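You operate a simulated robot arm through the tools that you are given. There is no shell and no other tool. Be economical: measure what you need, move in short steps, check, and stop when the job is done.

The job below is to be done with a simulated two-armed robot. You get a single attempt, and the scene is never put back.

JOB
Fetch the green filter from the top of the gauge bench and set it in the blue crate. Then open the left cupboard door, take the green plug gauge and put it on the third shelf from the bottom of the tall cupboard, then shut the door. Then take the green cloth and put it on top of the flat cover on the top of the gauge bench. Then fetch the grey test pad and set it on the top of the plywood bench. Then stack the red bore block labelled "57" from the top of the plywood bench on top of the red bore block labelled "27". Then put the teal can from the top of the service bench on top of the purple can there. Then take the orange can from the top of the service panel shelf and put it on the top of the line bench. Then put the yellow can from the top of the service panel shelf on the ledge under the valve board. Then open the orange box lid, take the silver ring from the orange tool box and put it on the top of the line bench, then shut the lid. The order counts. Set down upright: green plug gauge, teal can, orange can, yellow can.

Only the result counts: the job must be done as asked and must still hold three seconds after the hand-in. Knocking over, shifting, dropping, spilling or breaking anything else fails it. A push-on lid holds only when it is set on centred and level and pressed home; a screw cap is set on level and turned clockwise until tight. Flat cloth is picked up by pressing the open fingertips on it (5 to 10 N) and closing them slowly along it; thin cloth reads only 2 to 8 mm in the jaws.

ROBOT AND FRAMES
Two 7-joint arms with two-finger parallel grippers on one trunk, on a base that drives. Base frame: it is fixed to the floor where the robot stands at the start and does not move with it; the origin is under the middle of the robot, x ahead of it, y to its left, z up. Units: mm, rad, N and s.
The left shoulder is at the start at [70, 130, 1162], the right one opposite. With the tool pointing down near the work surface each hand reaches from about 100 to 500 mm from the robot's upright axis, wherever it stands, measured 20 degrees to its own side. Places, roughly: blue crate (34x22x12 cm) [600, 100, 900]; flat cover (15x15x4 cm) [600, -300, 800]; green cloth (7x11x4 cm) [500, -900, 800]; green filter [500, 0, 1000]; green plug gauge (4x4x8 cm) [400, -600, 900]; grey test pad (5x5x2 cm) [400, -1100, 800]; ledge under the valve board (72x17 cm) [2140, -6680, 800]; left cupboard door [100, -3300, 900]; orange box lid [8500, -700, 1000]; orange can [5500, -3500, 750]; purple can [2250, -7500, 750]; red bore block [0, -6250, 750]; silver ring (8x8x2 cm) [8500, -600, 900]; teal can (7x7x13 cm) [2200, -7200, 900]; third shelf of the tall cupboard [-100, -3100, 900]; top of the line bench [7800, -3900, 800]; top of the plywood bench [0, -6000, 900]; yellow can [5500, -3000, 750]. Payload 1.57 kg a hand.
The tool frame of a hand sits at the grasp point between the pads (the TCP): z along the fingers, y along the line on which they close. The tips reach 30 mm beyond it. Largest opening 80 mm; finger width 17, thickness 12; the body of the gripper, 40 by 82 mm, starts 80 mm behind the TCP.
Orientation is told as [roll, pitch, yaw] about the base's x, y, z axes, in that order, counted from this pose: with the fingers straight down and closing along the base's y, the tool's x points along the base's -x, its y along +y and its z along -z.

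CONTROLS
- The arms move only by the tool move_arm. It takes "left_commands", "right_commands" or both (then of equal length, played together; a hand with none holds still); each is text: rows parted by semicolons, each of 7 numbers parted by spaces: the shift along the tool's x, y, z in units of 20 mm (1.0 is 20 mm), then the turn, a rotation vector about the tool's x, y, z in units of 8 degrees (1.0 is 8 degrees), then the finger opening in mm, from 0 to 80. In form: x y z ax ay az gripper; .... A call has 1 to 10 rows; each row shifts and turns the commanded pose from where the row before left it, along the tool's axes as they then stand. A call with a number of a shift or a turn outside -1 to 1 is refused whole. Rows are played at 5 a second. More than 50 mm and 0.15 rad between two rows, or a gripper value outside its range, and nothing of the call is played. Where a pose cannot be reached the arm comes as near as it can. A force on the tool above 40 N (or 10 N above the force at the start of the call, whichever is more), or a blocked arm, ends the call early, and 0.2 s more pass. The fingers move at their own pace (about 108 mm/s each) and stop on an object; they squeeze with about 27 N. The grip force told is the motor's: it shows also when the fingers shut on nothing. Time passes only in rows, and 0.2 s behind the last, so rows that do not move let the fingers close. It gives the time, the measured TCP pose, the force on the tool (base axes), the opening and the grip force at its end, in the units of the frame above (readings bear some noise), with the torque about the TCP (base axes, N m) and any sound that the robot's microphone picked up.
- Cameras (640 x 400 px; columns grow to the right, rows downward): "scene" is now at [125.2, -48.1, 1373.9]; the picture's right is [-0.50, -0.87, 0.00], its down [-0.52, 0.30, -0.80] and it looks along [0.69, -0.40, -0.60] (base axes); focal length 261 px, centre (320, 200). "left" rides on the left gripper at [72, 7, -122] in its tool frame; the picture's right is [-0.09, 1.00, 0.00], its down [-0.84, -0.08, -0.54] and it looks along [-0.54, -0.05, 0.84] (tool axes); focal length 238 px, centre (320, 200). "right" rides on the right gripper at [72, -7, -122] in its tool frame; the picture's right is [0.09, 1.00, 0.00], its down [-0.84, 0.08, -0.54] and it looks along [-0.54, 0.05, 0.84] (tool axes); focal length 238 px, centre (320, 200). There is no depth. A picture from a camera that has moved, and an enlarged one, comes with that camera's place and axes in the base frame and with its lens. The place of the scene camera against the robot may be out by one fixed shift of up to 25 mm in any direction.
- camera(camera): a new picture of that camera. No time passes.
- move_column(by): slides the trunk up (or, below 0, down) by that many mm; the arms and the scene camera ride with it, the base frame stays. It gives what a move gives, with no picture.
- steer(legs): drives the robot by 1 to 6 legs, each [ahead, left, turn to the left] in mm, mm and rad, along the robot's own axes; the way and the turn of a leg run together, so that a leg with both is an arc; at most 1500 mm and 3.142 rad a leg. The arms and the cameras ride along, it lands a little off, and it stops where it bumps. It gives what a move gives.
- aim_head(pan, tilt): turns the head with the scene camera to pan (to the left, within 1.501 rad either way) and tilt (down, from -0.506 to 1.204), counted from straight ahead of the robot. It gives what a move gives.
- zoom(camera, box): a new picture of the part [left, top, right, bottom] of that camera's present view, enlarged. No time passes.
- hand_in(): hands the job in; it is judged then, once.

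Go step by step. Nothing tells you exact positions but the pictures and the camera data: compare them with the known pose of the tool, close in by small moves and look again before you grip or let go. The budget is 546 turns and 338 pictures, counting those below and the enlarged ones. Unless the task says otherwise, let go and move clear before handing in, and close with one line.

The tools are called after "Call:" by a JSON object that holds its "name" and its "arguments". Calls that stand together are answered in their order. move_arm: Moves the arms, as the interface text tells. Its arguments: {"type":"object","properties":{"left_commands":{"type":"string"},"right_commands":{"type":"string"}},"required":[]} The other tools are called the same way: move_column (by) slides the trunk up or down; steer (legs) drives the base; aim_head (pan, tilt) turns the head that bears the scene camera; camera (camera) takes a picture; zoom (camera, box) takes an enlarged picture of a part of a camera's view; hand_in () hands the job in.

At the start:

```text
clock: 0.0
left_ee_pos: [351.4, 33.2, 1162.7]
left_ee_rot: [0.001, 0.001, 0.001]
left_force: [0.0, 0.5, -0.2]
left_wrist_torque: [0.0, -0.01, 0.02]
left_finger_gap: 80.0
left_grip_force: 0.0
right_ee_pos: [222.9, -241.6, 1241.4]
right_ee_rot: [0.0, 0.0, -0.004]
right_force: [-0.2, 0.1, -0.7]
right_wrist_torque: [0.04, 0.02, -0.01]
right_finger_gap: 80.2
right_grip_force: 0.0
trunk travel left (down, up): [-800.0, 140.0]
robot x, y, heading: [0.8, 1.1, -0.002]
head pan, tilt: [-0.522, 0.646]
```

scene: 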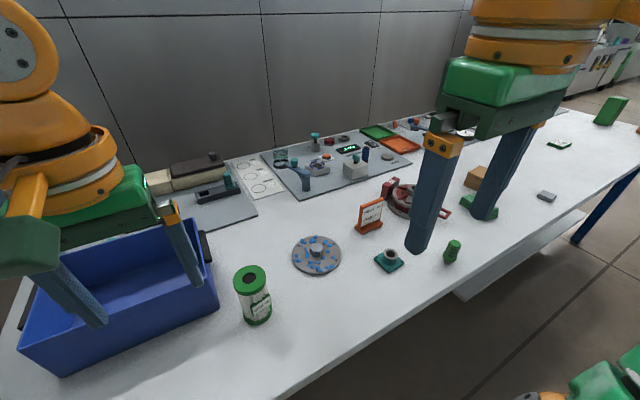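
right: 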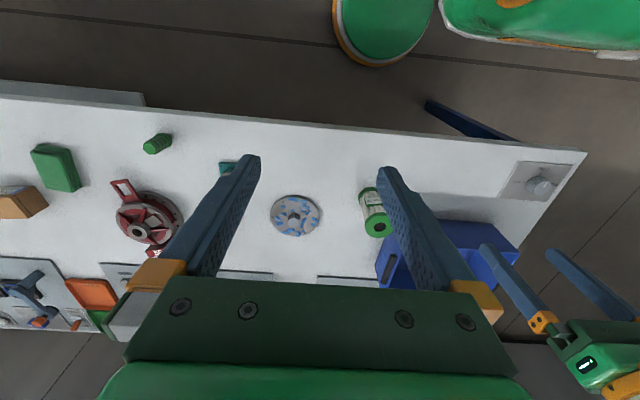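
left: 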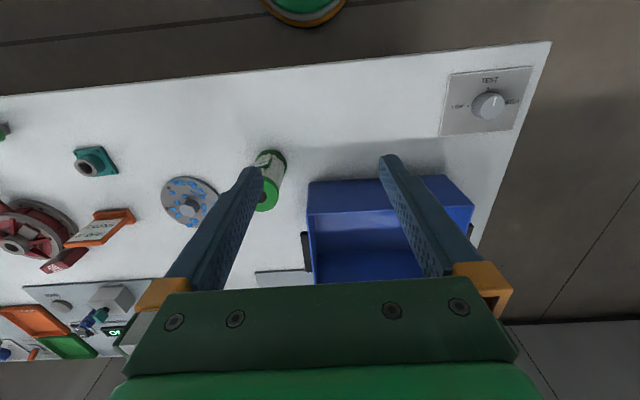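

I see the filter at about [517, -93, top 880] and the blue crate behind it to the left. The bench's near edge is at about x = 310. I'll look straight ahead first to measure them better.

Call:
{"name": "aim_head", "arguments": {"pan": 0.1, "tilt": 0.85}}

Call:
{"name": "camera", "arguments": {"camera": "scene"}}

```text
clock: 1.0
left_ee_pos: [352.0, 33.3, 1161.1]
left_ee_rot: [-0.001, -0.001, 0.002]
left_force: [-0.5, 0.1, -0.2]
left_wrist_torque: [0.0, -0.01, 0.02]
left_finger_gap: 80.0
left_grip_force: 0.1
right_ee_pos: [223.5, -242.0, 1241.3]
right_ee_rot: [0.0, -0.001, 0.0]
right_force: [0.4, 0.1, 0.2]
right_wrist_torque: [0.04, 0.02, 0.05]
right_finger_gap: 80.1
right_grip_force: 0.0
trunk travel left (down, up): [-800.0, 140.0]
robot x, y, heading: [1.4, 0.1, 0.005]
head pan, tilt: [0.099, 0.85]
```

```text
334 pictures are left
camera scene: at [127.5, 2.8, 1357.0], right [0.1, -1.0, 0.0], down [-0.75, -0.07, -0.66], along [0.66, 0.07, -0.75], focal length 261 px, centre (320, 200)
```

scene: 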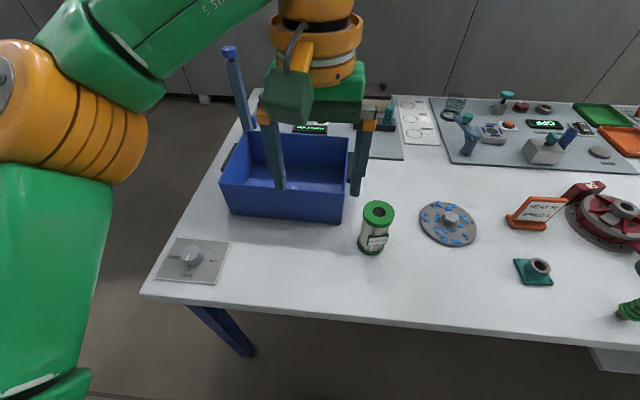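

The filter is about 72 mm across and the crate's near wall is at about x = 575. I'll drive a bit ahead and to the right so that the left hand can reach both.

Call:
{"name": "steer", "arguments": {"legs": [[120, -60, 0]]}}

Call:
{"name": "camera", "arguments": {"camera": "left"}}

Call:
{"name": "camera", "arguments": {"camera": "scene"}}

```text
clock: 2.3
left_ee_pos: [470.4, -23.1, 1163.7]
left_ee_rot: [-0.003, -0.006, 0.004]
left_force: [-0.7, 0.0, 0.9]
left_wrist_torque: [-0.02, -0.04, -0.03]
left_finger_gap: 79.9
left_grip_force: 0.1
right_ee_pos: [342.2, -298.1, 1241.5]
right_ee_rot: [0.0, -0.003, 0.003]
right_force: [-0.2, 0.6, 0.3]
right_wrist_torque: [0.0, -0.02, 0.01]
right_finger_gap: 80.0
right_grip_force: 0.0
trunk travel left (down, up): [-800.0, 140.0]
robot x, y, heading: [122.9, -54.6, 0.002]
head pan, tilt: [0.099, 0.85]
```

```text
333 pictures are left
camera left: at [398.4, -15.5, 1286.0], right [0.09, 1.0, 0.0], down [0.84, -0.07, 0.54], along [0.54, -0.05, -0.84], focal length 238 px, centre (320, 200)
```

left: 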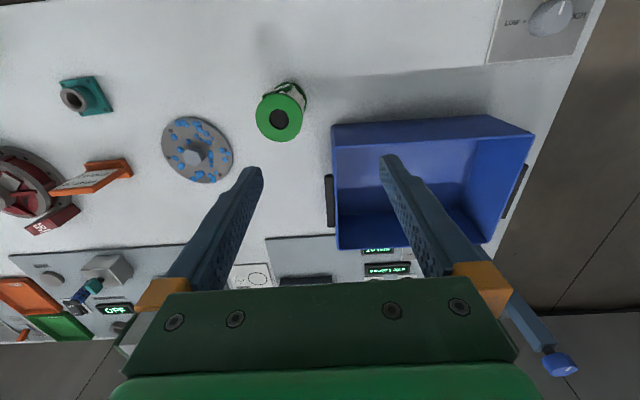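

```text
332 pictures are left
camera scene: at [246.3, -53.6, 1357.3], right [0.1, -0.99, 0.0], down [-0.75, -0.08, -0.66], along [0.66, 0.07, -0.75], focal length 261 px, centre (320, 200)
```

scene: 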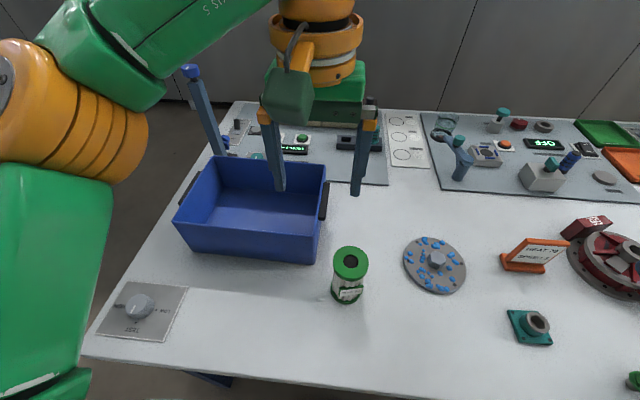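

The filter's top reads about z = 900–920, near x = 480, y = -85. I'll bring the left hand over it, still well clear, and look again.

Call:
{"name": "move_arm", "arguments": {"left_commands": "-0.1 -0.6 1 0 0 0 80; -0.1 -0.6 1 0 0 0 80; -0.1 -0.6 1 0 0 0 80; -0.1 -0.6 1 0 0 0 80; -0.1 -0.6 0.5 0 0 0 80"}}

Call:
{"name": "camera", "arguments": {"camera": "left"}}

Call:
{"name": "camera", "arguments": {"camera": "right"}}

```text
clock: 3.5
left_ee_pos: [485.0, -84.1, 1069.7]
left_ee_rot: [0.001, 0.0, 0.005]
left_force: [-0.5, -0.2, 0.3]
left_wrist_torque: [0.03, 0.03, -0.03]
left_finger_gap: 79.9
left_grip_force: 0.0
right_ee_pos: [344.9, -299.6, 1241.7]
right_ee_rot: [0.001, 0.001, 0.0]
right_force: [0.2, 0.4, -0.1]
right_wrist_torque: [0.01, 0.01, -0.01]
right_finger_gap: 79.8
right_grip_force: 0.0
trunk travel left (down, up): [-800.0, 140.0]
robot x, y, heading: [120.8, -58.6, -0.002]
head pan, tilt: [0.099, 0.85]
```

```text
331 pictures are left
camera left: at [412.1, -75.7, 1193.9], right [0.09, 1.0, 0.0], down [0.84, -0.07, 0.54], along [0.54, -0.05, -0.84], focal length 238 px, centre (320, 200)
```

left: 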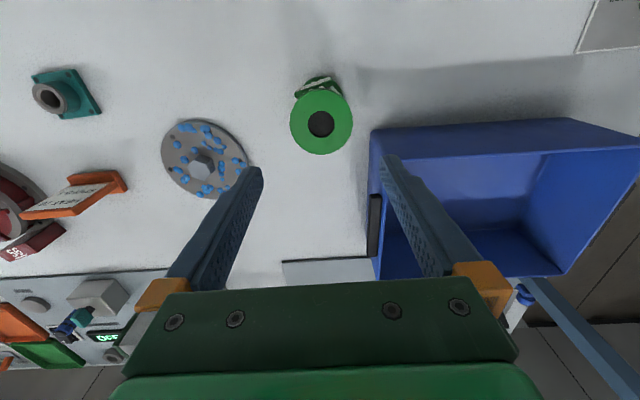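

```text
330 pictures are left
camera right: at [273.4, -307.6, 1362.2], right [-0.09, 1.0, 0.0], down [0.84, 0.08, 0.54], along [0.54, 0.05, -0.84], focal length 238 px, centre (320, 200)
```

right: 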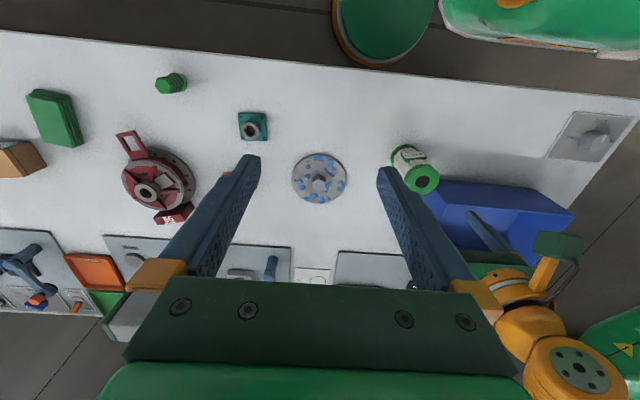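

The filter's top is at about [480, -82, 928] and it is 68 mm across. I'll lower the left hand to just above it and check the centring.

Call:
{"name": "move_arm", "arguments": {"left_commands": "0.25 0.1 1 0 0 0 80; 0 0 1 0 0 0 80; 0 0 1 0 0 0 80; 0 0 1 0 0 0 80; 0 0 0.5 0 0 0 80"}}

Call:
{"name": "camera", "arguments": {"camera": "left"}}

```text
clock: 4.7
left_ee_pos: [479.7, -83.2, 982.0]
left_ee_rot: [0.0, 0.0, 0.004]
left_force: [0.3, 0.6, 0.1]
left_wrist_torque: [0.01, 0.02, -0.02]
left_finger_gap: 80.0
left_grip_force: 0.1
right_ee_pos: [345.2, -299.7, 1241.4]
right_ee_rot: [0.001, 0.0, 0.002]
right_force: [-0.7, 0.0, -0.2]
right_wrist_torque: [-0.01, -0.02, 0.0]
right_finger_gap: 80.0
right_grip_force: 0.0
trunk travel left (down, up): [-800.0, 140.0]
robot x, y, heading: [121.1, -57.1, -0.007]
head pan, tilt: [0.099, 0.85]
```

```text
329 pictures are left
camera left: at [407.9, -76.4, 1105.1], right [0.09, 1.0, 0.0], down [0.84, -0.07, 0.54], along [0.54, -0.05, -0.84], focal length 238 px, centre (320, 200)
```

left: 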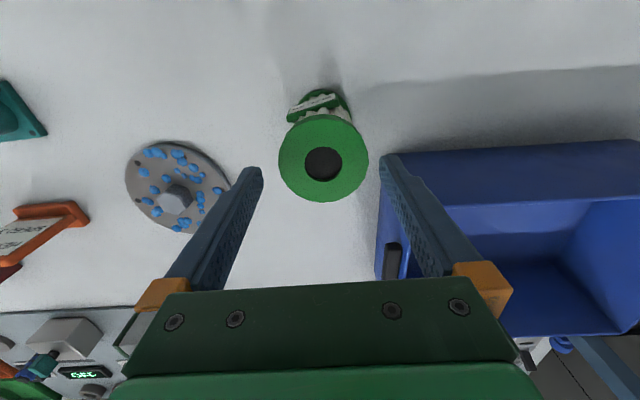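

The cap's centre is at [482, -80.5, 928] and the crate runs over x 530–750, y -12–328, with its rim near 940. I'll descend and close.

Call:
{"name": "move_arm", "arguments": {"left_commands": "-0.12 0.13 1 0 0 0 80; 0 0 1 0 0 0 80; 0 0 1 0 0 0 80; 0 0 0.8 0 0 0 80; 0 0 0.6 0 0 0 80; 0 0 0 0 0 0 80"}}

Call:
{"name": "camera", "arguments": {"camera": "left"}}

```text
clock: 6.1
left_ee_pos: [480.0, -80.4, 895.0]
left_ee_rot: [0.0, 0.001, 0.005]
left_force: [-0.1, 0.7, 0.2]
left_wrist_torque: [0.01, 0.0, 0.04]
left_finger_gap: 80.3
left_grip_force: 0.0
right_ee_pos: [345.3, -299.5, 1241.3]
right_ee_rot: [0.0, 0.0, 0.002]
right_force: [0.6, 0.5, 0.6]
right_wrist_torque: [-0.03, 0.03, 0.0]
right_finger_gap: 80.3
right_grip_force: 0.1
trunk travel left (down, up): [-800.0, 140.0]
robot x, y, heading: [121.4, -60.2, 0.001]
head pan, tilt: [0.099, 0.85]
```

```text
328 pictures are left
camera left: at [408.1, -73.0, 1018.6], right [0.09, 1.0, 0.0], down [0.84, -0.07, 0.54], along [0.54, -0.05, -0.84], focal length 238 px, centre (320, 200)
```

left: 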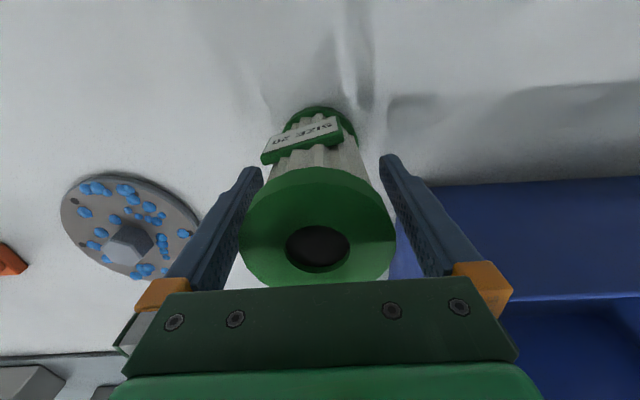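

The fingers straddle the cap, so I'll close them and lift a little.

Call:
{"name": "move_arm", "arguments": {"left_commands": "0 0 0 0 0 0 60; 0 0 0 0 0 0 60; 0 0 0 0 0 0 60"}}

```text
clock: 6.9
left_ee_pos: [480.1, -81.3, 895.3]
left_ee_rot: [0.0, 0.001, 0.006]
left_force: [-0.4, 0.2, 0.5]
left_wrist_torque: [0.04, 0.01, 0.02]
left_finger_gap: 64.1
left_grip_force: 26.7
right_ee_pos: [345.5, -299.9, 1240.9]
right_ee_rot: [0.002, -0.001, 0.002]
right_force: [0.0, -1.1, 0.5]
right_wrist_torque: [0.01, 0.0, 0.01]
right_finger_gap: 80.2
right_grip_force: 0.1
trunk travel left (down, up): [-800.0, 140.0]
robot x, y, heading: [121.2, -59.9, -0.005]
head pan, tilt: [0.099, 0.85]
```

It is gripped at 64 mm. I'll lift it, then carry it over the crate.

Call:
{"name": "move_arm", "arguments": {"left_commands": "0 0 -1 0 0 0 60; 0 0 -1 0 0 0 60; 0 0 -1 0 0 0 60; 0 0 -1 0 0 0 60; 0 0 -1 0 0 0 60; 0 0 -1 0 0 0 60; 0 0 -1 0 0 0 60; 0 0 -1 0 0 0 60; 0 0 -0.5 0 0 0 60"}}

Call:
{"name": "move_arm", "arguments": {"left_commands": "-0.6 0.72 0 0 0 0 60; -0.6 0.72 0 0 0 0 60; -0.6 0.72 0 0 0 0 60; -0.6 0.72 0 0 0 0 60; -0.6 0.72 0 0 0 0 60; -0.6 0.72 0 0 0 0 60; -0.6 0.72 0 0 0 0 60; -0.6 0.72 0 0 0 0 60; -0.6 0.72 0 0 0 0 60; -0.4 0.6 0 0 0 0 60"}}

Call:
{"name": "camera", "arguments": {"camera": "left"}}

Call:
{"name": "camera", "arguments": {"camera": "scene"}}

```text
clock: 8.9
left_ee_pos: [479.4, -80.3, 1061.5]
left_ee_rot: [-0.001, 0.0, 0.004]
left_force: [-0.2, 0.0, -2.7]
left_wrist_torque: [-0.01, -0.01, -0.01]
left_finger_gap: 64.5
left_grip_force: 26.5
right_ee_pos: [346.5, -298.8, 1241.1]
right_ee_rot: [0.001, -0.001, 0.002]
right_force: [0.0, 1.0, 0.4]
right_wrist_torque: [0.0, -0.01, 0.01]
right_finger_gap: 80.3
right_grip_force: 0.0
trunk travel left (down, up): [-800.0, 140.0]
robot x, y, heading: [122.3, -59.3, -0.001]
head pan, tilt: [0.099, 0.85]
```

```text
clock: 11.1
left_ee_pos: [595.2, 62.0, 1065.6]
left_ee_rot: [-0.001, 0.0, 0.002]
left_force: [0.0, -0.4, -1.6]
left_wrist_torque: [0.01, -0.03, -0.03]
left_finger_gap: 64.1
left_grip_force: 26.5
left hand out of reach, approached as far as the arm can: row 10
right_ee_pos: [345.8, -299.7, 1240.6]
right_ee_rot: [0.002, -0.001, 0.002]
right_force: [0.2, -0.6, 0.1]
right_wrist_torque: [0.05, -0.01, -0.03]
right_finger_gap: 80.0
right_grip_force: 0.0
trunk travel left (down, up): [-800.0, 140.0]
robot x, y, heading: [120.2, -59.7, 0.003]
head pan, tilt: [0.099, 0.85]
```

```text
327 pictures are left
camera left: at [522.7, 70.1, 1188.4], right [0.09, 1.0, 0.0], down [0.84, -0.08, 0.54], along [0.54, -0.05, -0.84], focal length 238 px, centre (320, 200)
```

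left: 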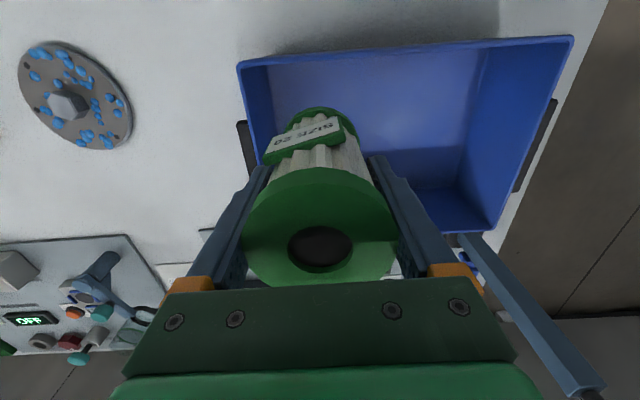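

```text
326 pictures are left
camera scene: at [250.3, -55.5, 1356.9], right [0.1, -0.99, 0.0], down [-0.75, -0.08, -0.66], along [0.66, 0.07, -0.75], focal length 261 px, centre (320, 200)
```

scene: 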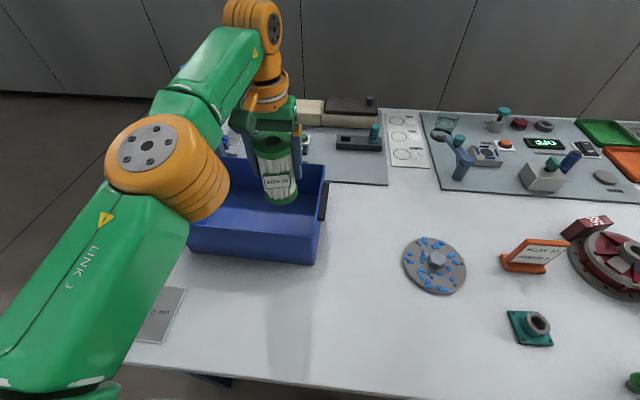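

The filter hangs inside the crate's outline with clear margins. I'll lower the trunk rather than stretch the arm.

Call:
{"name": "move_column", "arguments": {"by": -145}}

Call:
{"name": "camera", "arguments": {"camera": "scene"}}

```text
clock: 12.8
left_ee_pos: [593.7, 62.9, 920.0]
left_ee_rot: [0.0, -0.001, 0.004]
left_force: [0.1, -0.2, -1.6]
left_wrist_torque: [-0.02, 0.03, -0.01]
left_finger_gap: 64.0
left_grip_force: 27.3
right_ee_pos: [345.8, -299.4, 1096.8]
right_ee_rot: [0.0, 0.001, 0.001]
right_force: [-0.4, 0.1, 0.9]
right_wrist_torque: [0.02, 0.03, 0.04]
right_finger_gap: 80.2
right_grip_force: 0.0
trunk travel left (down, up): [-655.0, 285.0]
robot x, y, heading: [120.8, -56.4, 0.004]
head pan, tilt: [0.099, 0.85]
```

```text
325 pictures are left
camera scene: at [250.2, -55.1, 1211.9], right [0.1, -0.99, 0.0], down [-0.75, -0.08, -0.66], along [0.66, 0.07, -0.75], focal length 261 px, centre (320, 200)
```

scene: 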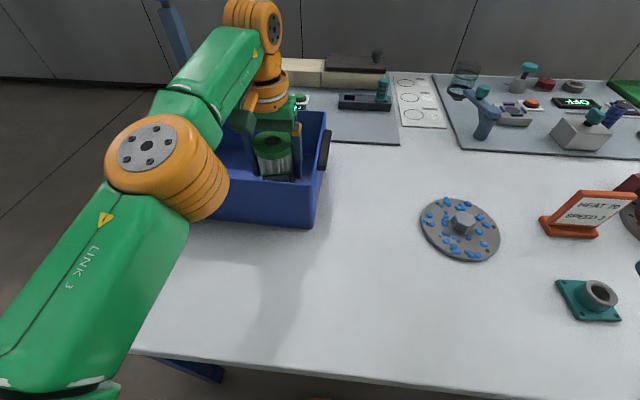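

Call:
{"name": "move_column", "arguments": {"by": -14}}

Call:
{"name": "move_column", "arguments": {"by": -5}}

```text
clock: 13.4
left_ee_pos: [595.3, 61.5, 906.1]
left_ee_rot: [-0.002, 0.001, 0.005]
left_force: [0.0, 0.5, -2.4]
left_wrist_torque: [0.0, -0.02, 0.01]
left_finger_gap: 64.2
left_grip_force: 27.1
right_ee_pos: [345.3, -298.6, 1082.0]
right_ee_rot: [0.0, 0.002, 0.001]
right_force: [-0.1, 0.3, -0.7]
right_wrist_torque: [0.02, -0.03, 0.0]
right_finger_gap: 79.8
right_grip_force: 0.1
trunk travel left (down, up): [-641.0, 299.0]
robot x, y, heading: [121.0, -56.7, 0.001]
head pan, tilt: [0.099, 0.85]
```

```text
clock: 14.0
left_ee_pos: [595.1, 62.6, 900.9]
left_ee_rot: [0.0, -0.001, 0.005]
left_force: [-1.1, 0.5, 1.4]
left_wrist_torque: [0.1, 0.01, 0.02]
left_finger_gap: 63.7
left_grip_force: 26.8
right_ee_pos: [344.9, -300.3, 1077.5]
right_ee_rot: [0.001, 0.002, 0.003]
right_force: [-0.6, 0.0, 0.3]
right_wrist_torque: [-0.01, 0.01, 0.02]
right_finger_gap: 80.2
right_grip_force: 0.2
trunk travel left (down, up): [-636.0, 304.0]
robot x, y, heading: [122.0, -57.2, -0.001]
head pan, tilt: [0.099, 0.85]
```

The force has gone from -2 to +1.4 N, so the filter is touching the crate floor. I'll release it and rise with the trunk.

Call:
{"name": "move_arm", "arguments": {"left_commands": "0 0 0 0 0 0 80; 0 0 0 0 0 0 80; 0 0 0 0 0 0 80"}}

Call:
{"name": "move_column", "arguments": {"by": 165}}

Call:
{"name": "camera", "arguments": {"camera": "left"}}

```text
clock: 14.8
left_ee_pos: [593.4, 62.1, 901.8]
left_ee_rot: [0.0, -0.001, 0.006]
left_force: [0.2, 0.3, -0.2]
left_wrist_torque: [-0.01, 0.02, 0.02]
left_finger_gap: 80.1
left_grip_force: 0.0
right_ee_pos: [344.3, -299.3, 1076.4]
right_ee_rot: [0.001, 0.0, 0.003]
right_force: [0.7, 1.0, 0.1]
right_wrist_torque: [0.0, 0.0, -0.01]
right_finger_gap: 80.1
right_grip_force: 0.1
trunk travel left (down, up): [-636.0, 304.0]
robot x, y, heading: [125.7, -57.7, 0.003]
head pan, tilt: [0.099, 0.85]
```

```text
clock: 16.7
left_ee_pos: [593.8, 62.0, 1065.7]
left_ee_rot: [0.0, 0.001, 0.006]
left_force: [-0.1, 0.0, -0.4]
left_wrist_torque: [0.01, -0.03, -0.01]
left_finger_gap: 79.9
left_grip_force: 0.1
right_ee_pos: [344.2, -300.7, 1243.2]
right_ee_rot: [0.0, 0.002, 0.002]
right_force: [0.8, 0.1, 0.0]
right_wrist_torque: [0.05, -0.03, -0.03]
right_finger_gap: 80.1
right_grip_force: 0.1
trunk travel left (down, up): [-801.0, 139.0]
robot x, y, heading: [118.7, -57.1, 0.003]
head pan, tilt: [0.099, 0.85]
```

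```text
324 pictures are left
camera left: at [522.3, 70.2, 1189.5], right [0.09, 1.0, 0.0], down [0.84, -0.07, 0.54], along [0.54, -0.05, -0.84], focal length 238 px, centre (320, 200)
```

left: 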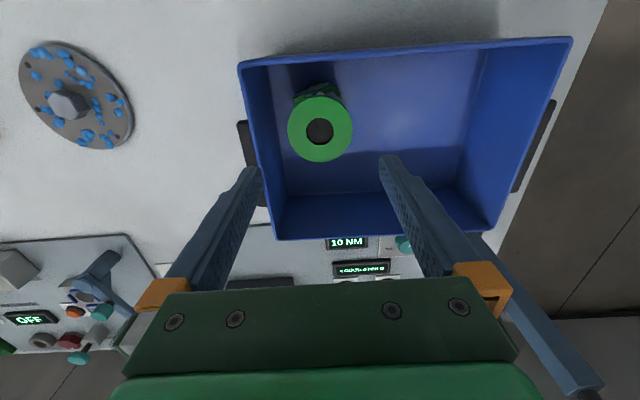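

The filter stands upright in the crate. Next I retract the left arm and look round towards the tall cupboard before driving.

Call:
{"name": "move_arm", "arguments": {"left_commands": "1 0 0 0 0 0 80; 1 0 0 0 0 0 80; 1 0 0 0 0 0 80; 1 0 0 0 0 0 80; 1 0 0 0 0 0 80; 1 0 0 0 0 0 80; 1 0 0 0 0 0 80; 1 0 0 0 0 0 80; 1 0 -0.5 0 0 0 80; 1 0 -0.5 0 0 0 80"}}

Call:
{"name": "aim_head", "arguments": {"pan": -1.5, "tilt": 0.2}}

Call:
{"name": "camera", "arguments": {"camera": "scene"}}

```text
clock: 18.9
left_ee_pos: [569.4, 67.1, 1115.2]
left_ee_rot: [-0.008, 0.003, 0.006]
left_force: [-0.5, 0.5, -0.7]
left_wrist_torque: [-0.02, -0.01, 0.0]
left_finger_gap: 80.1
left_grip_force: 0.1
left hand out of reach, approached as far as the arm can: row 1, 2, 3, 4, 5, 6, 7, 8, 9, 10
right_ee_pos: [345.4, -297.7, 1243.6]
right_ee_rot: [0.001, -0.001, 0.002]
right_force: [-0.4, 1.2, -0.7]
right_wrist_torque: [0.01, 0.0, 0.02]
right_finger_gap: 80.1
right_grip_force: 0.0
trunk travel left (down, up): [-801.0, 139.0]
robot x, y, heading: [124.3, -57.5, -0.0]
head pan, tilt: [0.099, 0.85]
```

```text
clock: 20.5
left_ee_pos: [570.9, 64.6, 1114.7]
left_ee_rot: [-0.005, 0.002, 0.003]
left_force: [0.2, 0.6, -0.6]
left_wrist_torque: [0.03, 0.03, -0.03]
left_finger_gap: 80.1
left_grip_force: 0.0
right_ee_pos: [345.2, -299.5, 1243.3]
right_ee_rot: [0.0, -0.001, 0.001]
right_force: [-0.4, 0.3, 0.0]
right_wrist_torque: [-0.01, -0.02, 0.01]
right_finger_gap: 80.4
right_grip_force: 0.0
trunk travel left (down, up): [-801.0, 139.0]
robot x, y, heading: [124.8, -55.9, 0.004]
head pan, tilt: [-1.499, 0.201]
```

```text
323 pictures are left
camera scene: at [179.0, -156.1, 1415.6], right [-1.0, -0.07, 0.0], down [-0.01, 0.2, -0.98], along [0.07, -0.98, -0.2], focal length 261 px, centre (320, 200)
```

scene: 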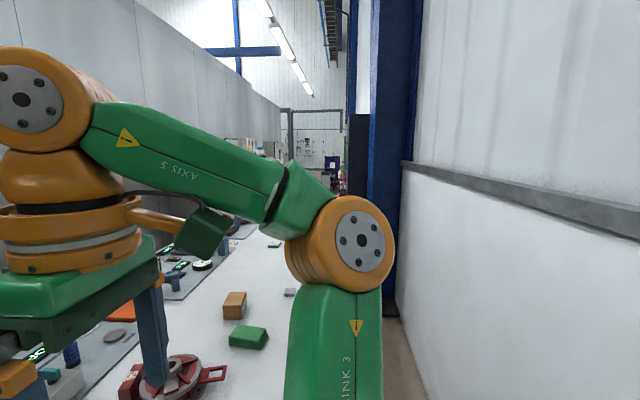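

The left arm stopped short while retracting. I'll nudge it to see where the commanded pose stands.

Call:
{"name": "move_arm", "arguments": {"left_commands": "0 -0.5 -1 0 0 0 80; 0 -0.5 -1 0 0 0 80; 0 -0.5 -1 0 0 0 80; 0 -0.5 -1 0 0 0 80"}}

```text
clock: 21.5
left_ee_pos: [544.9, 43.2, 1170.0]
left_ee_rot: [-0.002, -0.004, 0.003]
left_force: [1.0, -0.3, 0.2]
left_wrist_torque: [-0.01, 0.0, -0.02]
left_finger_gap: 80.2
left_grip_force: 0.0
left hand out of reach, approached as far as the arm can: row 2, 3, 4
right_ee_pos: [345.4, -297.9, 1243.6]
right_ee_rot: [-0.001, -0.002, 0.002]
right_force: [-0.1, 0.4, -0.2]
right_wrist_torque: [0.01, 0.07, -0.01]
right_finger_gap: 80.0
right_grip_force: 0.0
trunk travel left (down, up): [-801.0, 139.0]
robot x, y, heading: [127.1, -55.9, 0.004]
head pan, tilt: [-1.499, 0.201]
```

Call:
{"name": "move_arm", "arguments": {"left_commands": "0.5 -0.5 -0.5 0 0 0 80; 0.5 -0.5 -0.5 0 0 0 80; 0.5 -0.5 -0.5 0 0 0 80; 0.5 -0.5 0 0 0 0 80; 0.5 -0.5 0 0 0 0 80; 0.5 -0.5 0 0 0 0 80"}}

```text
clock: 22.9
left_ee_pos: [486.3, -19.0, 1198.9]
left_ee_rot: [-0.001, -0.002, 0.007]
left_force: [-0.3, 0.4, -0.3]
left_wrist_torque: [0.01, 0.02, 0.05]
left_finger_gap: 79.9
left_grip_force: 0.1
right_ee_pos: [344.8, -299.1, 1242.5]
right_ee_rot: [0.002, -0.003, 0.001]
right_force: [0.1, -0.3, -0.4]
right_wrist_torque: [-0.01, 0.0, -0.02]
right_finger_gap: 80.2
right_grip_force: 0.0
trunk travel left (down, up): [-801.0, 139.0]
robot x, y, heading: [122.2, -57.4, 0.007]
head pan, tilt: [-1.499, 0.201]
```

The arm is folded back. I'll back off the bench, turn to face down the aisle (-y) and look ahead.

Call:
{"name": "steer", "arguments": {"legs": [[-170, 0, 0], [0, 0, -1.57]]}}

Call:
{"name": "aim_head", "arguments": {"pan": 0, "tilt": 0.25}}

Call:
{"name": "camera", "arguments": {"camera": "scene"}}

```text
clock: 28.3
left_ee_pos: [-17.3, -427.2, 1199.0]
left_ee_rot: [-0.005, 0.002, -1.597]
left_force: [-1.1, 0.3, -0.1]
left_wrist_torque: [0.01, 0.02, 0.03]
left_finger_gap: 80.0
left_grip_force: 0.1
right_ee_pos: [-292.6, -275.8, 1243.2]
right_ee_rot: [-0.003, 0.003, -1.6]
right_force: [0.0, 0.6, -0.7]
right_wrist_torque: [0.01, 0.01, 0.0]
right_finger_gap: 80.2
right_grip_force: 0.1
trunk travel left (down, up): [-801.0, 139.0]
robot x, y, heading: [-47.6, -55.3, -1.597]
head pan, tilt: [-1.499, 0.201]
```

```text
clock: 29.9
left_ee_pos: [-17.2, -426.4, 1200.0]
left_ee_rot: [-0.002, 0.001, -1.599]
left_force: [0.0, 0.2, -0.5]
left_wrist_torque: [-0.04, 0.01, -0.01]
left_finger_gap: 80.1
left_grip_force: 0.0
right_ee_pos: [-293.7, -276.0, 1243.0]
right_ee_rot: [-0.002, 0.001, -1.6]
right_force: [0.8, -0.1, -1.0]
right_wrist_torque: [0.0, 0.02, -0.02]
right_finger_gap: 79.7
right_grip_force: 0.1
trunk travel left (down, up): [-801.0, 139.0]
robot x, y, heading: [-51.0, -61.5, -1.596]
head pan, tilt: [0.0, 0.25]
```

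```text
322 pictures are left
camera scene: at [-49.9, -209.3, 1410.8], right [-1.0, 0.03, 0.0], down [0.0, 0.25, -0.97], along [-0.03, -0.97, -0.25], focal length 261 px, centre (320, 200)
```

scene: 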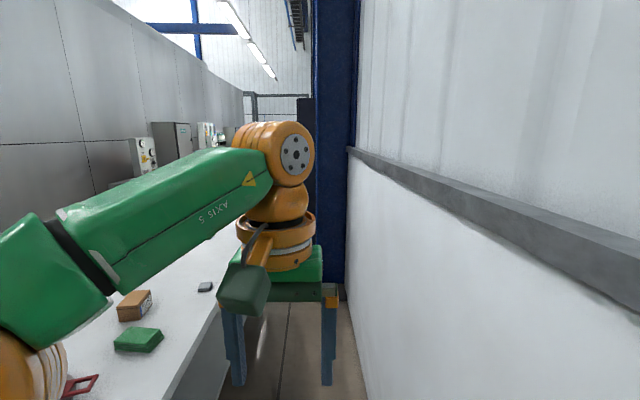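

The wall on the right is at about x = -335 and a blue column stands in the aisle further on. I'll draw the right hand in, shift away from the wall and move up for a better view.

Call:
{"name": "move_arm", "arguments": {"right_commands": "0 1 0 0 0 0 40; 0 1 0 0 0 0 40; 0 1 0 0 0 0 40; 0 1 0 0 0 0 40; 0 1 0 0 0 0 40", "left_commands": "0 0 -1 0 0 0 80; 0 0 -1 0 0 0 80; 0 0 0 0 0 0 80; 0 0 0 0 0 0 80; 0 0 0 0 0 0 80"}}

Call:
{"name": "steer", "arguments": {"legs": [[0, 80, 0.026], [900, 0, 0]]}}

Call:
{"name": "aim_head", "arguments": {"pan": 0.35, "tilt": 0.35}}

Call:
{"name": "camera", "arguments": {"camera": "scene"}}

Call:
{"name": "camera", "arguments": {"camera": "left"}}

```text
clock: 31.1
left_ee_pos: [-21.2, -426.7, 1209.4]
left_ee_rot: [-0.002, 0.002, -1.597]
left_force: [0.6, 0.5, 0.4]
left_wrist_torque: [-0.03, -0.03, 0.0]
left_finger_gap: 79.9
left_grip_force: 0.1
left hand out of reach, approached as far as the arm can: row 1, 2
right_ee_pos: [-197.7, -280.3, 1244.2]
right_ee_rot: [0.002, 0.001, -1.602]
right_force: [0.4, 0.4, 0.0]
right_wrist_torque: [0.03, 0.04, 0.05]
right_finger_gap: 40.1
right_grip_force: 0.1
trunk travel left (down, up): [-801.0, 139.0]
robot x, y, heading: [-48.8, -60.4, -1.6]
head pan, tilt: [0.0, 0.25]
```

```text
clock: 36.5
left_ee_pos: [71.1, -1322.3, 1210.0]
left_ee_rot: [-0.001, -0.001, -1.566]
left_force: [0.4, 0.0, -0.7]
left_wrist_torque: [-0.04, 0.02, 0.01]
left_finger_gap: 79.9
left_grip_force: 0.1
right_ee_pos: [-110.6, -1181.9, 1244.4]
right_ee_rot: [0.001, -0.002, -1.567]
right_force: [-0.4, -0.5, -0.6]
right_wrist_torque: [-0.01, 0.0, 0.0]
right_finger_gap: 40.1
right_grip_force: 0.1
trunk travel left (down, up): [-801.0, 139.0]
robot x, y, heading: [29.1, -956.7, -1.565]
head pan, tilt: [0.0, 0.25]
```

```text
clock: 37.3
left_ee_pos: [71.4, -1323.8, 1210.0]
left_ee_rot: [0.001, 0.001, -1.563]
left_force: [-1.1, -0.9, -0.2]
left_wrist_torque: [0.0, 0.01, -0.02]
left_finger_gap: 79.8
left_grip_force: 0.0
right_ee_pos: [-110.1, -1184.0, 1243.1]
right_ee_rot: [0.001, 0.001, -1.568]
right_force: [-0.1, 1.2, -0.4]
right_wrist_torque: [-0.02, -0.03, 0.04]
right_finger_gap: 40.1
right_grip_force: 0.1
trunk travel left (down, up): [-801.0, 139.0]
robot x, y, heading: [29.5, -957.6, -1.564]
head pan, tilt: [0.351, 0.351]
```

```text
321 pictures are left
camera scene: at [63.0, -1100.7, 1401.6], right [-0.94, -0.35, 0.0], down [-0.12, 0.32, -0.94], along [0.33, -0.88, -0.34], focal length 261 px, centre (320, 200)
```

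scene: 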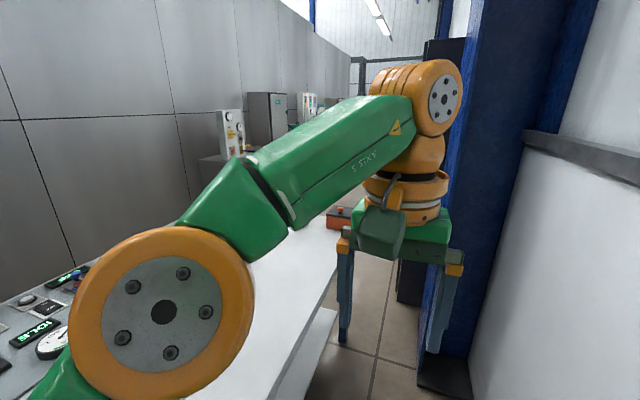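

```text
320 pictures are left
camera left: at [77.1, -1249.8, 1332.3], right [1.0, -0.08, 0.0], down [-0.07, -0.84, 0.54], along [-0.05, -0.54, -0.84], focal length 238 px, centre (320, 200)
```

left: 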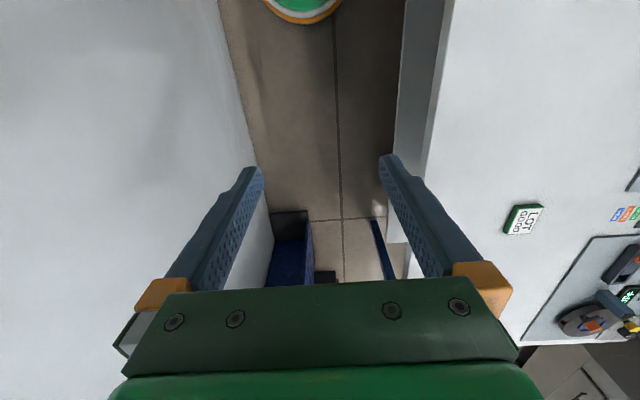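

The blue column's foot reaches to about x = -85 at y ≈ -2190, and the bench leg and lower shelf on the other side are at about x = 330–370. The gap is tight, so I'll move closer and measure it.

Call:
{"name": "steer", "arguments": {"legs": [[600, 90, 0]]}}

Call:
{"name": "aim_head", "arguments": {"pan": -0.15, "tilt": 0.75}}

Call:
{"name": "camera", "arguments": {"camera": "scene"}}

Call:
{"name": "camera", "arguments": {"camera": "left"}}

Call:
{"name": "camera", "arguments": {"camera": "right"}}

```text
clock: 40.8
left_ee_pos: [159.0, -1932.9, 1209.2]
left_ee_rot: [0.001, -0.001, -1.568]
left_force: [0.4, 0.8, -0.1]
left_wrist_torque: [-0.01, 0.0, 0.0]
left_finger_gap: 80.0
left_grip_force: 0.0
right_ee_pos: [-20.7, -1790.6, 1243.3]
right_ee_rot: [0.002, -0.001, -1.573]
right_force: [0.2, 0.0, 0.3]
right_wrist_torque: [-0.01, 0.01, 0.0]
right_finger_gap: 39.9
right_grip_force: 0.0
trunk travel left (down, up): [-801.0, 139.0]
robot x, y, heading: [120.1, -1569.1, -1.571]
head pan, tilt: [0.351, 0.351]
```

```text
clock: 41.7
left_ee_pos: [159.7, -1932.3, 1209.3]
left_ee_rot: [-0.003, -0.001, -1.57]
left_force: [-0.5, 1.0, -0.3]
left_wrist_torque: [0.01, -0.04, 0.02]
left_finger_gap: 79.9
left_grip_force: 0.1
right_ee_pos: [-20.8, -1791.8, 1243.0]
right_ee_rot: [0.001, -0.001, -1.572]
right_force: [0.1, -0.5, -0.9]
right_wrist_torque: [0.0, 0.0, 0.0]
right_finger_gap: 39.9
right_grip_force: 0.0
trunk travel left (down, up): [-801.0, 139.0]
robot x, y, heading: [117.1, -1568.1, -1.572]
head pan, tilt: [-0.15, 0.75]
```

```text
319 pictures are left
camera scene: at [108.8, -1705.1, 1366.0], right [-0.99, 0.15, 0.0], down [0.1, 0.67, -0.73], along [-0.11, -0.72, -0.68], focal length 261 px, centre (320, 200)
```

scene: 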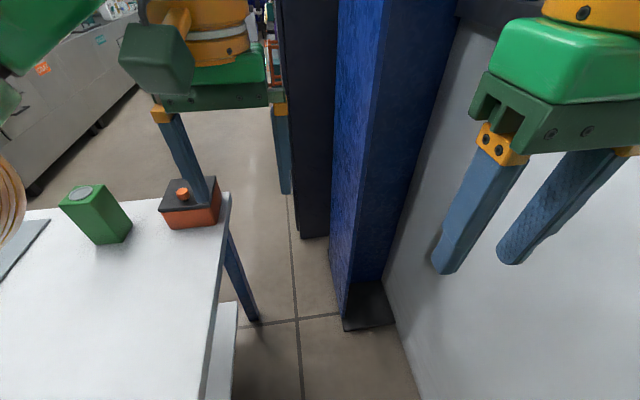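

```text
318 pictures are left
camera left: at [166.3, -1859.8, 1332.3], right [1.0, -0.09, 0.0], down [-0.08, -0.84, 0.54], along [-0.05, -0.54, -0.84], focal length 238 px, centre (320, 200)
```

left: 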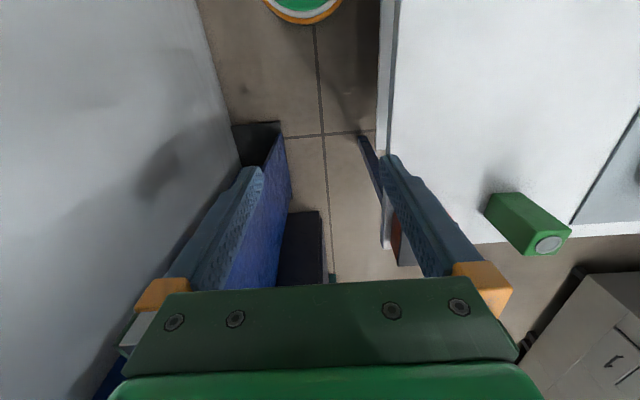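

```text
317 pictures are left
camera right: at [-27.0, -1721.0, 1364.1], right [1.0, 0.09, 0.0], down [0.08, -0.84, 0.54], along [0.05, -0.54, -0.84], focal length 238 px, centre (320, 200)
```

right: 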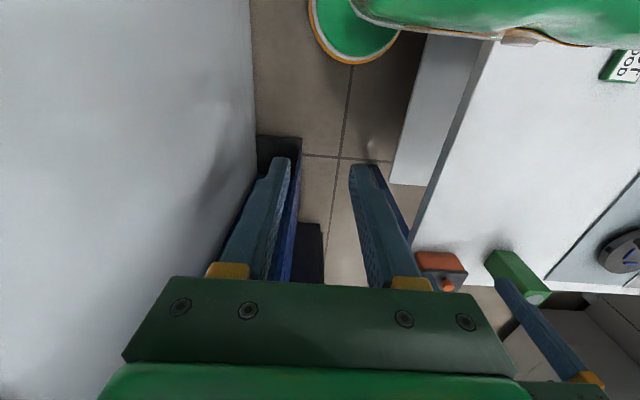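

The floor gap is about 437 mm (x -85 to 352) and my base is about 410 mm across, so I must pass at x ≈ 134. First I'll check how far the right elbow sticks out.

Call:
{"name": "aim_head", "arguments": {"pan": -1.0, "tilt": 0.6}}

Call:
{"name": "camera", "arguments": {"camera": "scene"}}

```text
clock: 42.9
left_ee_pos: [160.8, -1932.6, 1208.9]
left_ee_rot: [0.001, -0.003, -1.57]
left_force: [0.1, -0.6, -0.1]
left_wrist_torque: [-0.02, 0.02, 0.0]
left_finger_gap: 79.8
left_grip_force: 0.0
right_ee_pos: [-19.8, -1790.5, 1243.3]
right_ee_rot: [0.001, 0.001, -1.572]
right_force: [-0.1, -0.8, 0.8]
right_wrist_torque: [-0.01, -0.01, 0.03]
right_finger_gap: 39.9
right_grip_force: 0.0
trunk travel left (down, up): [-801.0, 139.0]
robot x, y, heading: [123.6, -1571.2, -1.571]
head pan, tilt: [-1.0, 0.6]
```

```text
316 pictures are left
camera scene: at [46.7, -1670.8, 1378.8], right [-0.54, 0.84, 0.0], down [0.48, 0.31, -0.82], along [-0.69, -0.45, -0.57], focal length 261 px, centre (320, 200)
```

scene: 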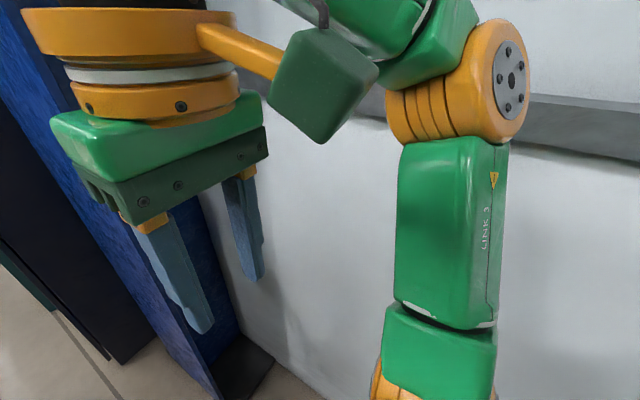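

The right elbow sticks out too far to pass the column facing this way. I'll turn to face the bench instead and strafe through, so the elbows lie along the aisle and the hands pass over the bench.

Call:
{"name": "steer", "arguments": {"legs": [[0, 0, 1.571]]}}

Call:
{"name": "steer", "arguments": {"legs": [[10, -400, 0]]}}

Call:
{"name": "aim_head", "arguments": {"pan": -1.5, "tilt": 0.8}}

Call:
{"name": "camera", "arguments": {"camera": "scene"}}

```text
clock: 47.1
left_ee_pos: [486.5, -1525.5, 1209.8]
left_ee_rot: [0.003, 0.0, 0.017]
left_force: [-0.5, -0.5, -0.3]
left_wrist_torque: [-0.01, 0.01, 0.01]
left_finger_gap: 80.0
left_grip_force: 0.1
right_ee_pos: [347.5, -1707.9, 1243.5]
right_ee_rot: [0.002, -0.002, 0.011]
right_force: [0.1, 0.4, 0.2]
right_wrist_torque: [0.0, -0.03, 0.02]
right_finger_gap: 40.0
right_grip_force: 0.1
trunk travel left (down, up): [-801.0, 139.0]
robot x, y, heading: [118.3, -1566.0, 0.013]
head pan, tilt: [-1.0, 0.6]
```

```text
clock: 49.6
left_ee_pos: [501.4, -1916.6, 1210.2]
left_ee_rot: [-0.004, 0.002, 0.009]
left_force: [-0.7, -0.6, 0.0]
left_wrist_torque: [0.0, -0.02, 0.01]
left_finger_gap: 79.9
left_grip_force: 0.0
right_ee_pos: [360.9, -2100.3, 1245.4]
right_ee_rot: [-0.001, -0.003, 0.008]
right_force: [-0.1, -0.2, 0.1]
right_wrist_torque: [-0.01, 0.0, 0.0]
right_finger_gap: 40.3
right_grip_force: 0.0
trunk travel left (down, up): [-801.0, 139.0]
robot x, y, heading: [136.4, -1958.9, 0.011]
head pan, tilt: [-1.0, 0.6]
```

```text
clock: 50.5
left_ee_pos: [499.8, -1918.9, 1209.2]
left_ee_rot: [0.0, 0.001, 0.012]
left_force: [0.7, 0.0, 0.0]
left_wrist_torque: [-0.02, 0.0, 0.0]
left_finger_gap: 80.1
left_grip_force: 0.0
right_ee_pos: [362.4, -2101.7, 1243.6]
right_ee_rot: [0.0, 0.001, 0.007]
right_force: [-0.2, -0.3, -0.1]
right_wrist_torque: [0.02, -0.03, 0.0]
right_finger_gap: 39.7
right_grip_force: 0.0
trunk travel left (down, up): [-801.0, 139.0]
robot x, y, heading: [134.2, -1960.1, 0.013]
head pan, tilt: [-1.499, 0.799]
```

```text
315 pictures are left
camera scene: at [192.0, -2046.2, 1362.0], right [-1.0, -0.08, 0.0], down [-0.06, 0.71, -0.7], along [0.06, -0.69, -0.72], focal length 261 px, centre (320, 200)
```

scene: 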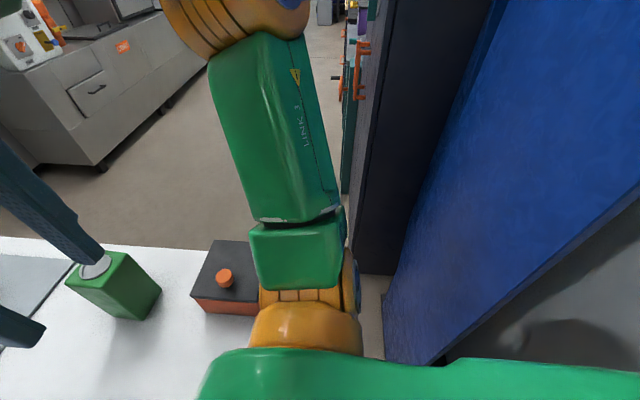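

Facing the bench, I'm aligned at x = 134. I'll strafe through the gap now.

Call:
{"name": "steer", "arguments": {"legs": [[0, -300, -0.013], [0, -330, 0]]}}

Call:
{"name": "camera", "arguments": {"camera": "scene"}}

```text
clock: 52.8
left_ee_pos: [500.0, -2222.1, 1208.3]
left_ee_rot: [-0.003, -0.001, 0.003]
left_force: [0.1, 0.4, -0.8]
left_wrist_torque: [-0.01, -0.04, 0.0]
left_finger_gap: 79.8
left_grip_force: 0.1
right_ee_pos: [358.2, -2402.4, 1244.5]
right_ee_rot: [0.005, -0.002, -0.004]
right_force: [0.3, 0.2, 0.4]
right_wrist_torque: [0.02, -0.01, -0.03]
right_finger_gap: 39.9
right_grip_force: 0.0
trunk travel left (down, up): [-801.0, 139.0]
robot x, y, heading: [134.9, -2257.4, 0.0]
head pan, tilt: [-1.499, 0.799]
stopped in leg 2: the robot was blocked; the commanded pose is now the measured one
```

```text
314 pictures are left
camera scene: at [189.9, -2345.7, 1361.8], right [-1.0, -0.07, 0.0], down [-0.05, 0.72, -0.7], along [0.05, -0.69, -0.72], focal length 261 px, centre (320, 200)
```

scene: 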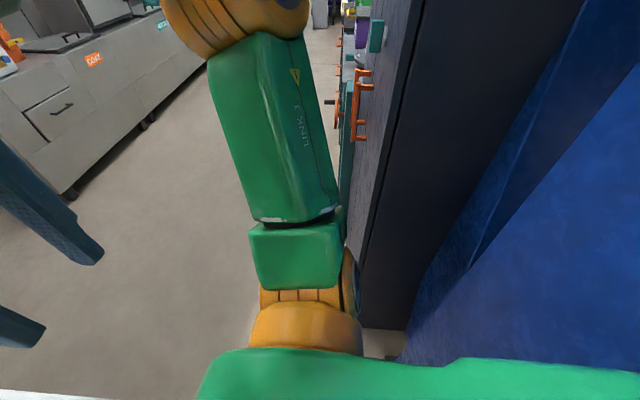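

The drive was blocked at y = -2257. I'll use the hand cameras to see what the base touches.

Call:
{"name": "camera", "arguments": {"camera": "right"}}

Call:
{"name": "camera", "arguments": {"camera": "left"}}

Call:
{"name": "aim_head", "arguments": {"pan": -1.5, "tilt": 1.2}}

Call:
{"name": "camera", "arguments": {"camera": "scene"}}

```text
313 pictures are left
camera right: at [286.6, -2410.3, 1363.8], right [-0.09, 1.0, 0.0], down [0.84, 0.07, 0.54], along [0.54, 0.05, -0.84], focal length 238 px, centre (320, 200)
```

right: 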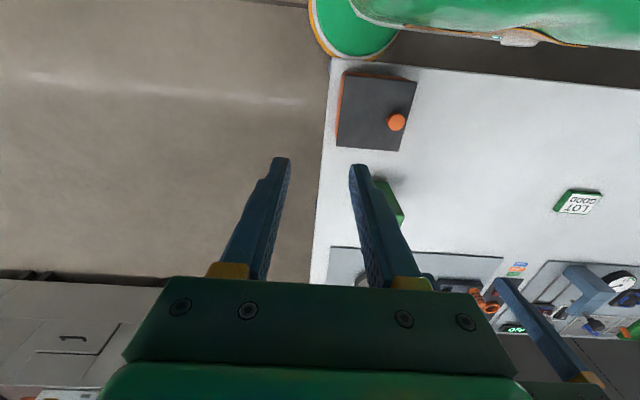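

```text
312 pictures are left
camera left: at [427.2, -2214.5, 1332.5], right [0.09, 1.0, 0.0], down [0.84, -0.08, 0.54], along [0.54, -0.05, -0.84], focal length 238 px, centre (320, 200)
```

left: 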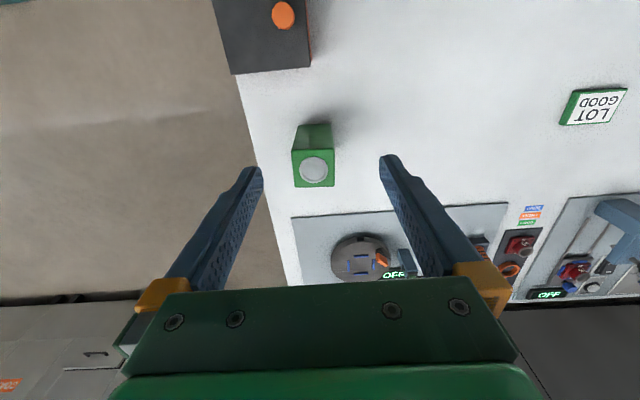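

```text
clock: 53.7
left_ee_pos: [499.3, -2220.8, 1210.7]
left_ee_rot: [-0.001, 0.0, 0.003]
left_force: [0.6, -0.1, 0.3]
left_wrist_torque: [0.0, -0.02, -0.01]
left_finger_gap: 79.9
left_grip_force: 0.0
right_ee_pos: [357.7, -2401.7, 1244.0]
right_ee_rot: [-0.001, -0.002, -0.004]
right_force: [-0.3, -0.6, 0.6]
right_wrist_torque: [0.03, 0.06, 0.03]
right_finger_gap: 40.0
right_grip_force: 0.1
trunk travel left (down, up): [-801.0, 139.0]
robot x, y, heading: [134.5, -2257.0, -0.002]
head pan, tilt: [-1.499, 1.201]
```

```text
311 pictures are left
camera scene: at [188.1, -2319.0, 1334.3], right [-1.0, -0.07, 0.0], down [-0.07, 0.93, -0.36], along [0.03, -0.36, -0.93], focal length 261 px, centre (320, 200)
```

scene: 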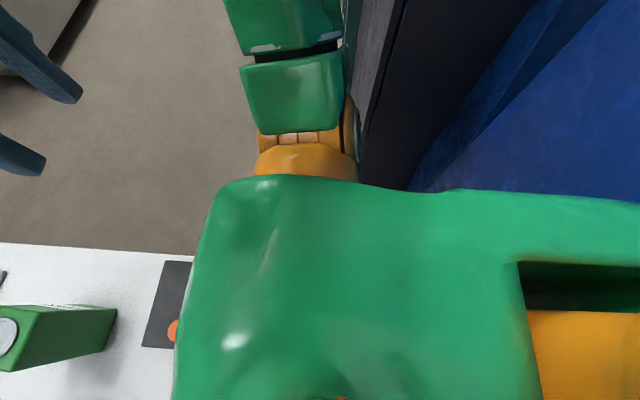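

The bench leg is the likelier contact. I'll shift back 8 mm and try a short strafe.

Call:
{"name": "steer", "arguments": {"legs": [[-9, 10, 0], [0, -120, 0]]}}

```text
clock: 55.3
left_ee_pos: [489.9, -2326.1, 1209.0]
left_ee_rot: [-0.004, 0.0, 0.005]
left_force: [0.5, 0.8, 1.1]
left_wrist_torque: [-0.02, 0.0, 0.03]
left_finger_gap: 80.1
left_grip_force: 0.1
right_ee_pos: [349.0, -2506.7, 1245.3]
right_ee_rot: [-0.003, -0.001, -0.001]
right_force: [0.6, 0.8, -0.7]
right_wrist_torque: [0.0, 0.02, -0.01]
right_finger_gap: 40.0
right_grip_force: 0.0
trunk travel left (down, up): [-801.0, 139.0]
robot x, y, heading: [126.5, -2367.2, -0.006]
head pan, tilt: [-1.499, 1.201]
```

Through: x ≈ 126 is the passing line. I'll strafe on past the column, move out from the cupboard front and turn to face it.

Call:
{"name": "steer", "arguments": {"legs": [[0, -210, 0.006], [500, 0, 0]]}}

Call:
{"name": "aim_head", "arguments": {"pan": -1.5, "tilt": 0.4}}

Call:
{"name": "camera", "arguments": {"camera": "scene"}}

```text
clock: 59.4
left_ee_pos: [978.0, -2534.1, 1210.4]
left_ee_rot: [-0.003, -0.001, 0.011]
left_force: [-0.4, -0.3, -0.5]
left_wrist_torque: [0.02, 0.0, -0.01]
left_finger_gap: 80.1
left_grip_force: 0.0
right_ee_pos: [840.1, -2714.7, 1244.2]
right_ee_rot: [0.002, -0.001, 0.006]
right_force: [-0.8, -0.7, 1.0]
right_wrist_torque: [0.01, -0.07, -0.03]
right_finger_gap: 39.8
right_grip_force: 0.0
trunk travel left (down, up): [-801.0, 139.0]
robot x, y, heading: [618.5, -2573.2, 0.005]
head pan, tilt: [-1.499, 1.201]
```

```text
clock: 60.5
left_ee_pos: [980.4, -2533.2, 1209.6]
left_ee_rot: [-0.003, 0.001, 0.009]
left_force: [-0.5, -0.1, 0.4]
left_wrist_torque: [0.03, -0.02, 0.01]
left_finger_gap: 79.9
left_grip_force: 0.1
right_ee_pos: [840.1, -2715.6, 1243.2]
right_ee_rot: [0.001, -0.002, 0.006]
right_force: [0.2, 0.4, 0.6]
right_wrist_torque: [-0.02, -0.01, -0.01]
right_finger_gap: 39.8
right_grip_force: 0.1
trunk travel left (down, up): [-801.0, 139.0]
robot x, y, heading: [613.9, -2575.2, 0.006]
head pan, tilt: [-1.499, 0.4]
```

```text
310 pictures are left
camera scene: at [672.9, -2671.4, 1397.0], right [-1.0, -0.08, 0.0], down [-0.03, 0.39, -0.92], along [0.07, -0.92, -0.39], focal length 261 px, centre (320, 200)
```

scene: 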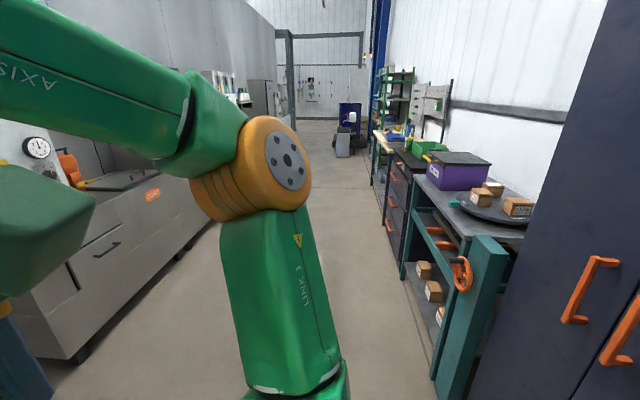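

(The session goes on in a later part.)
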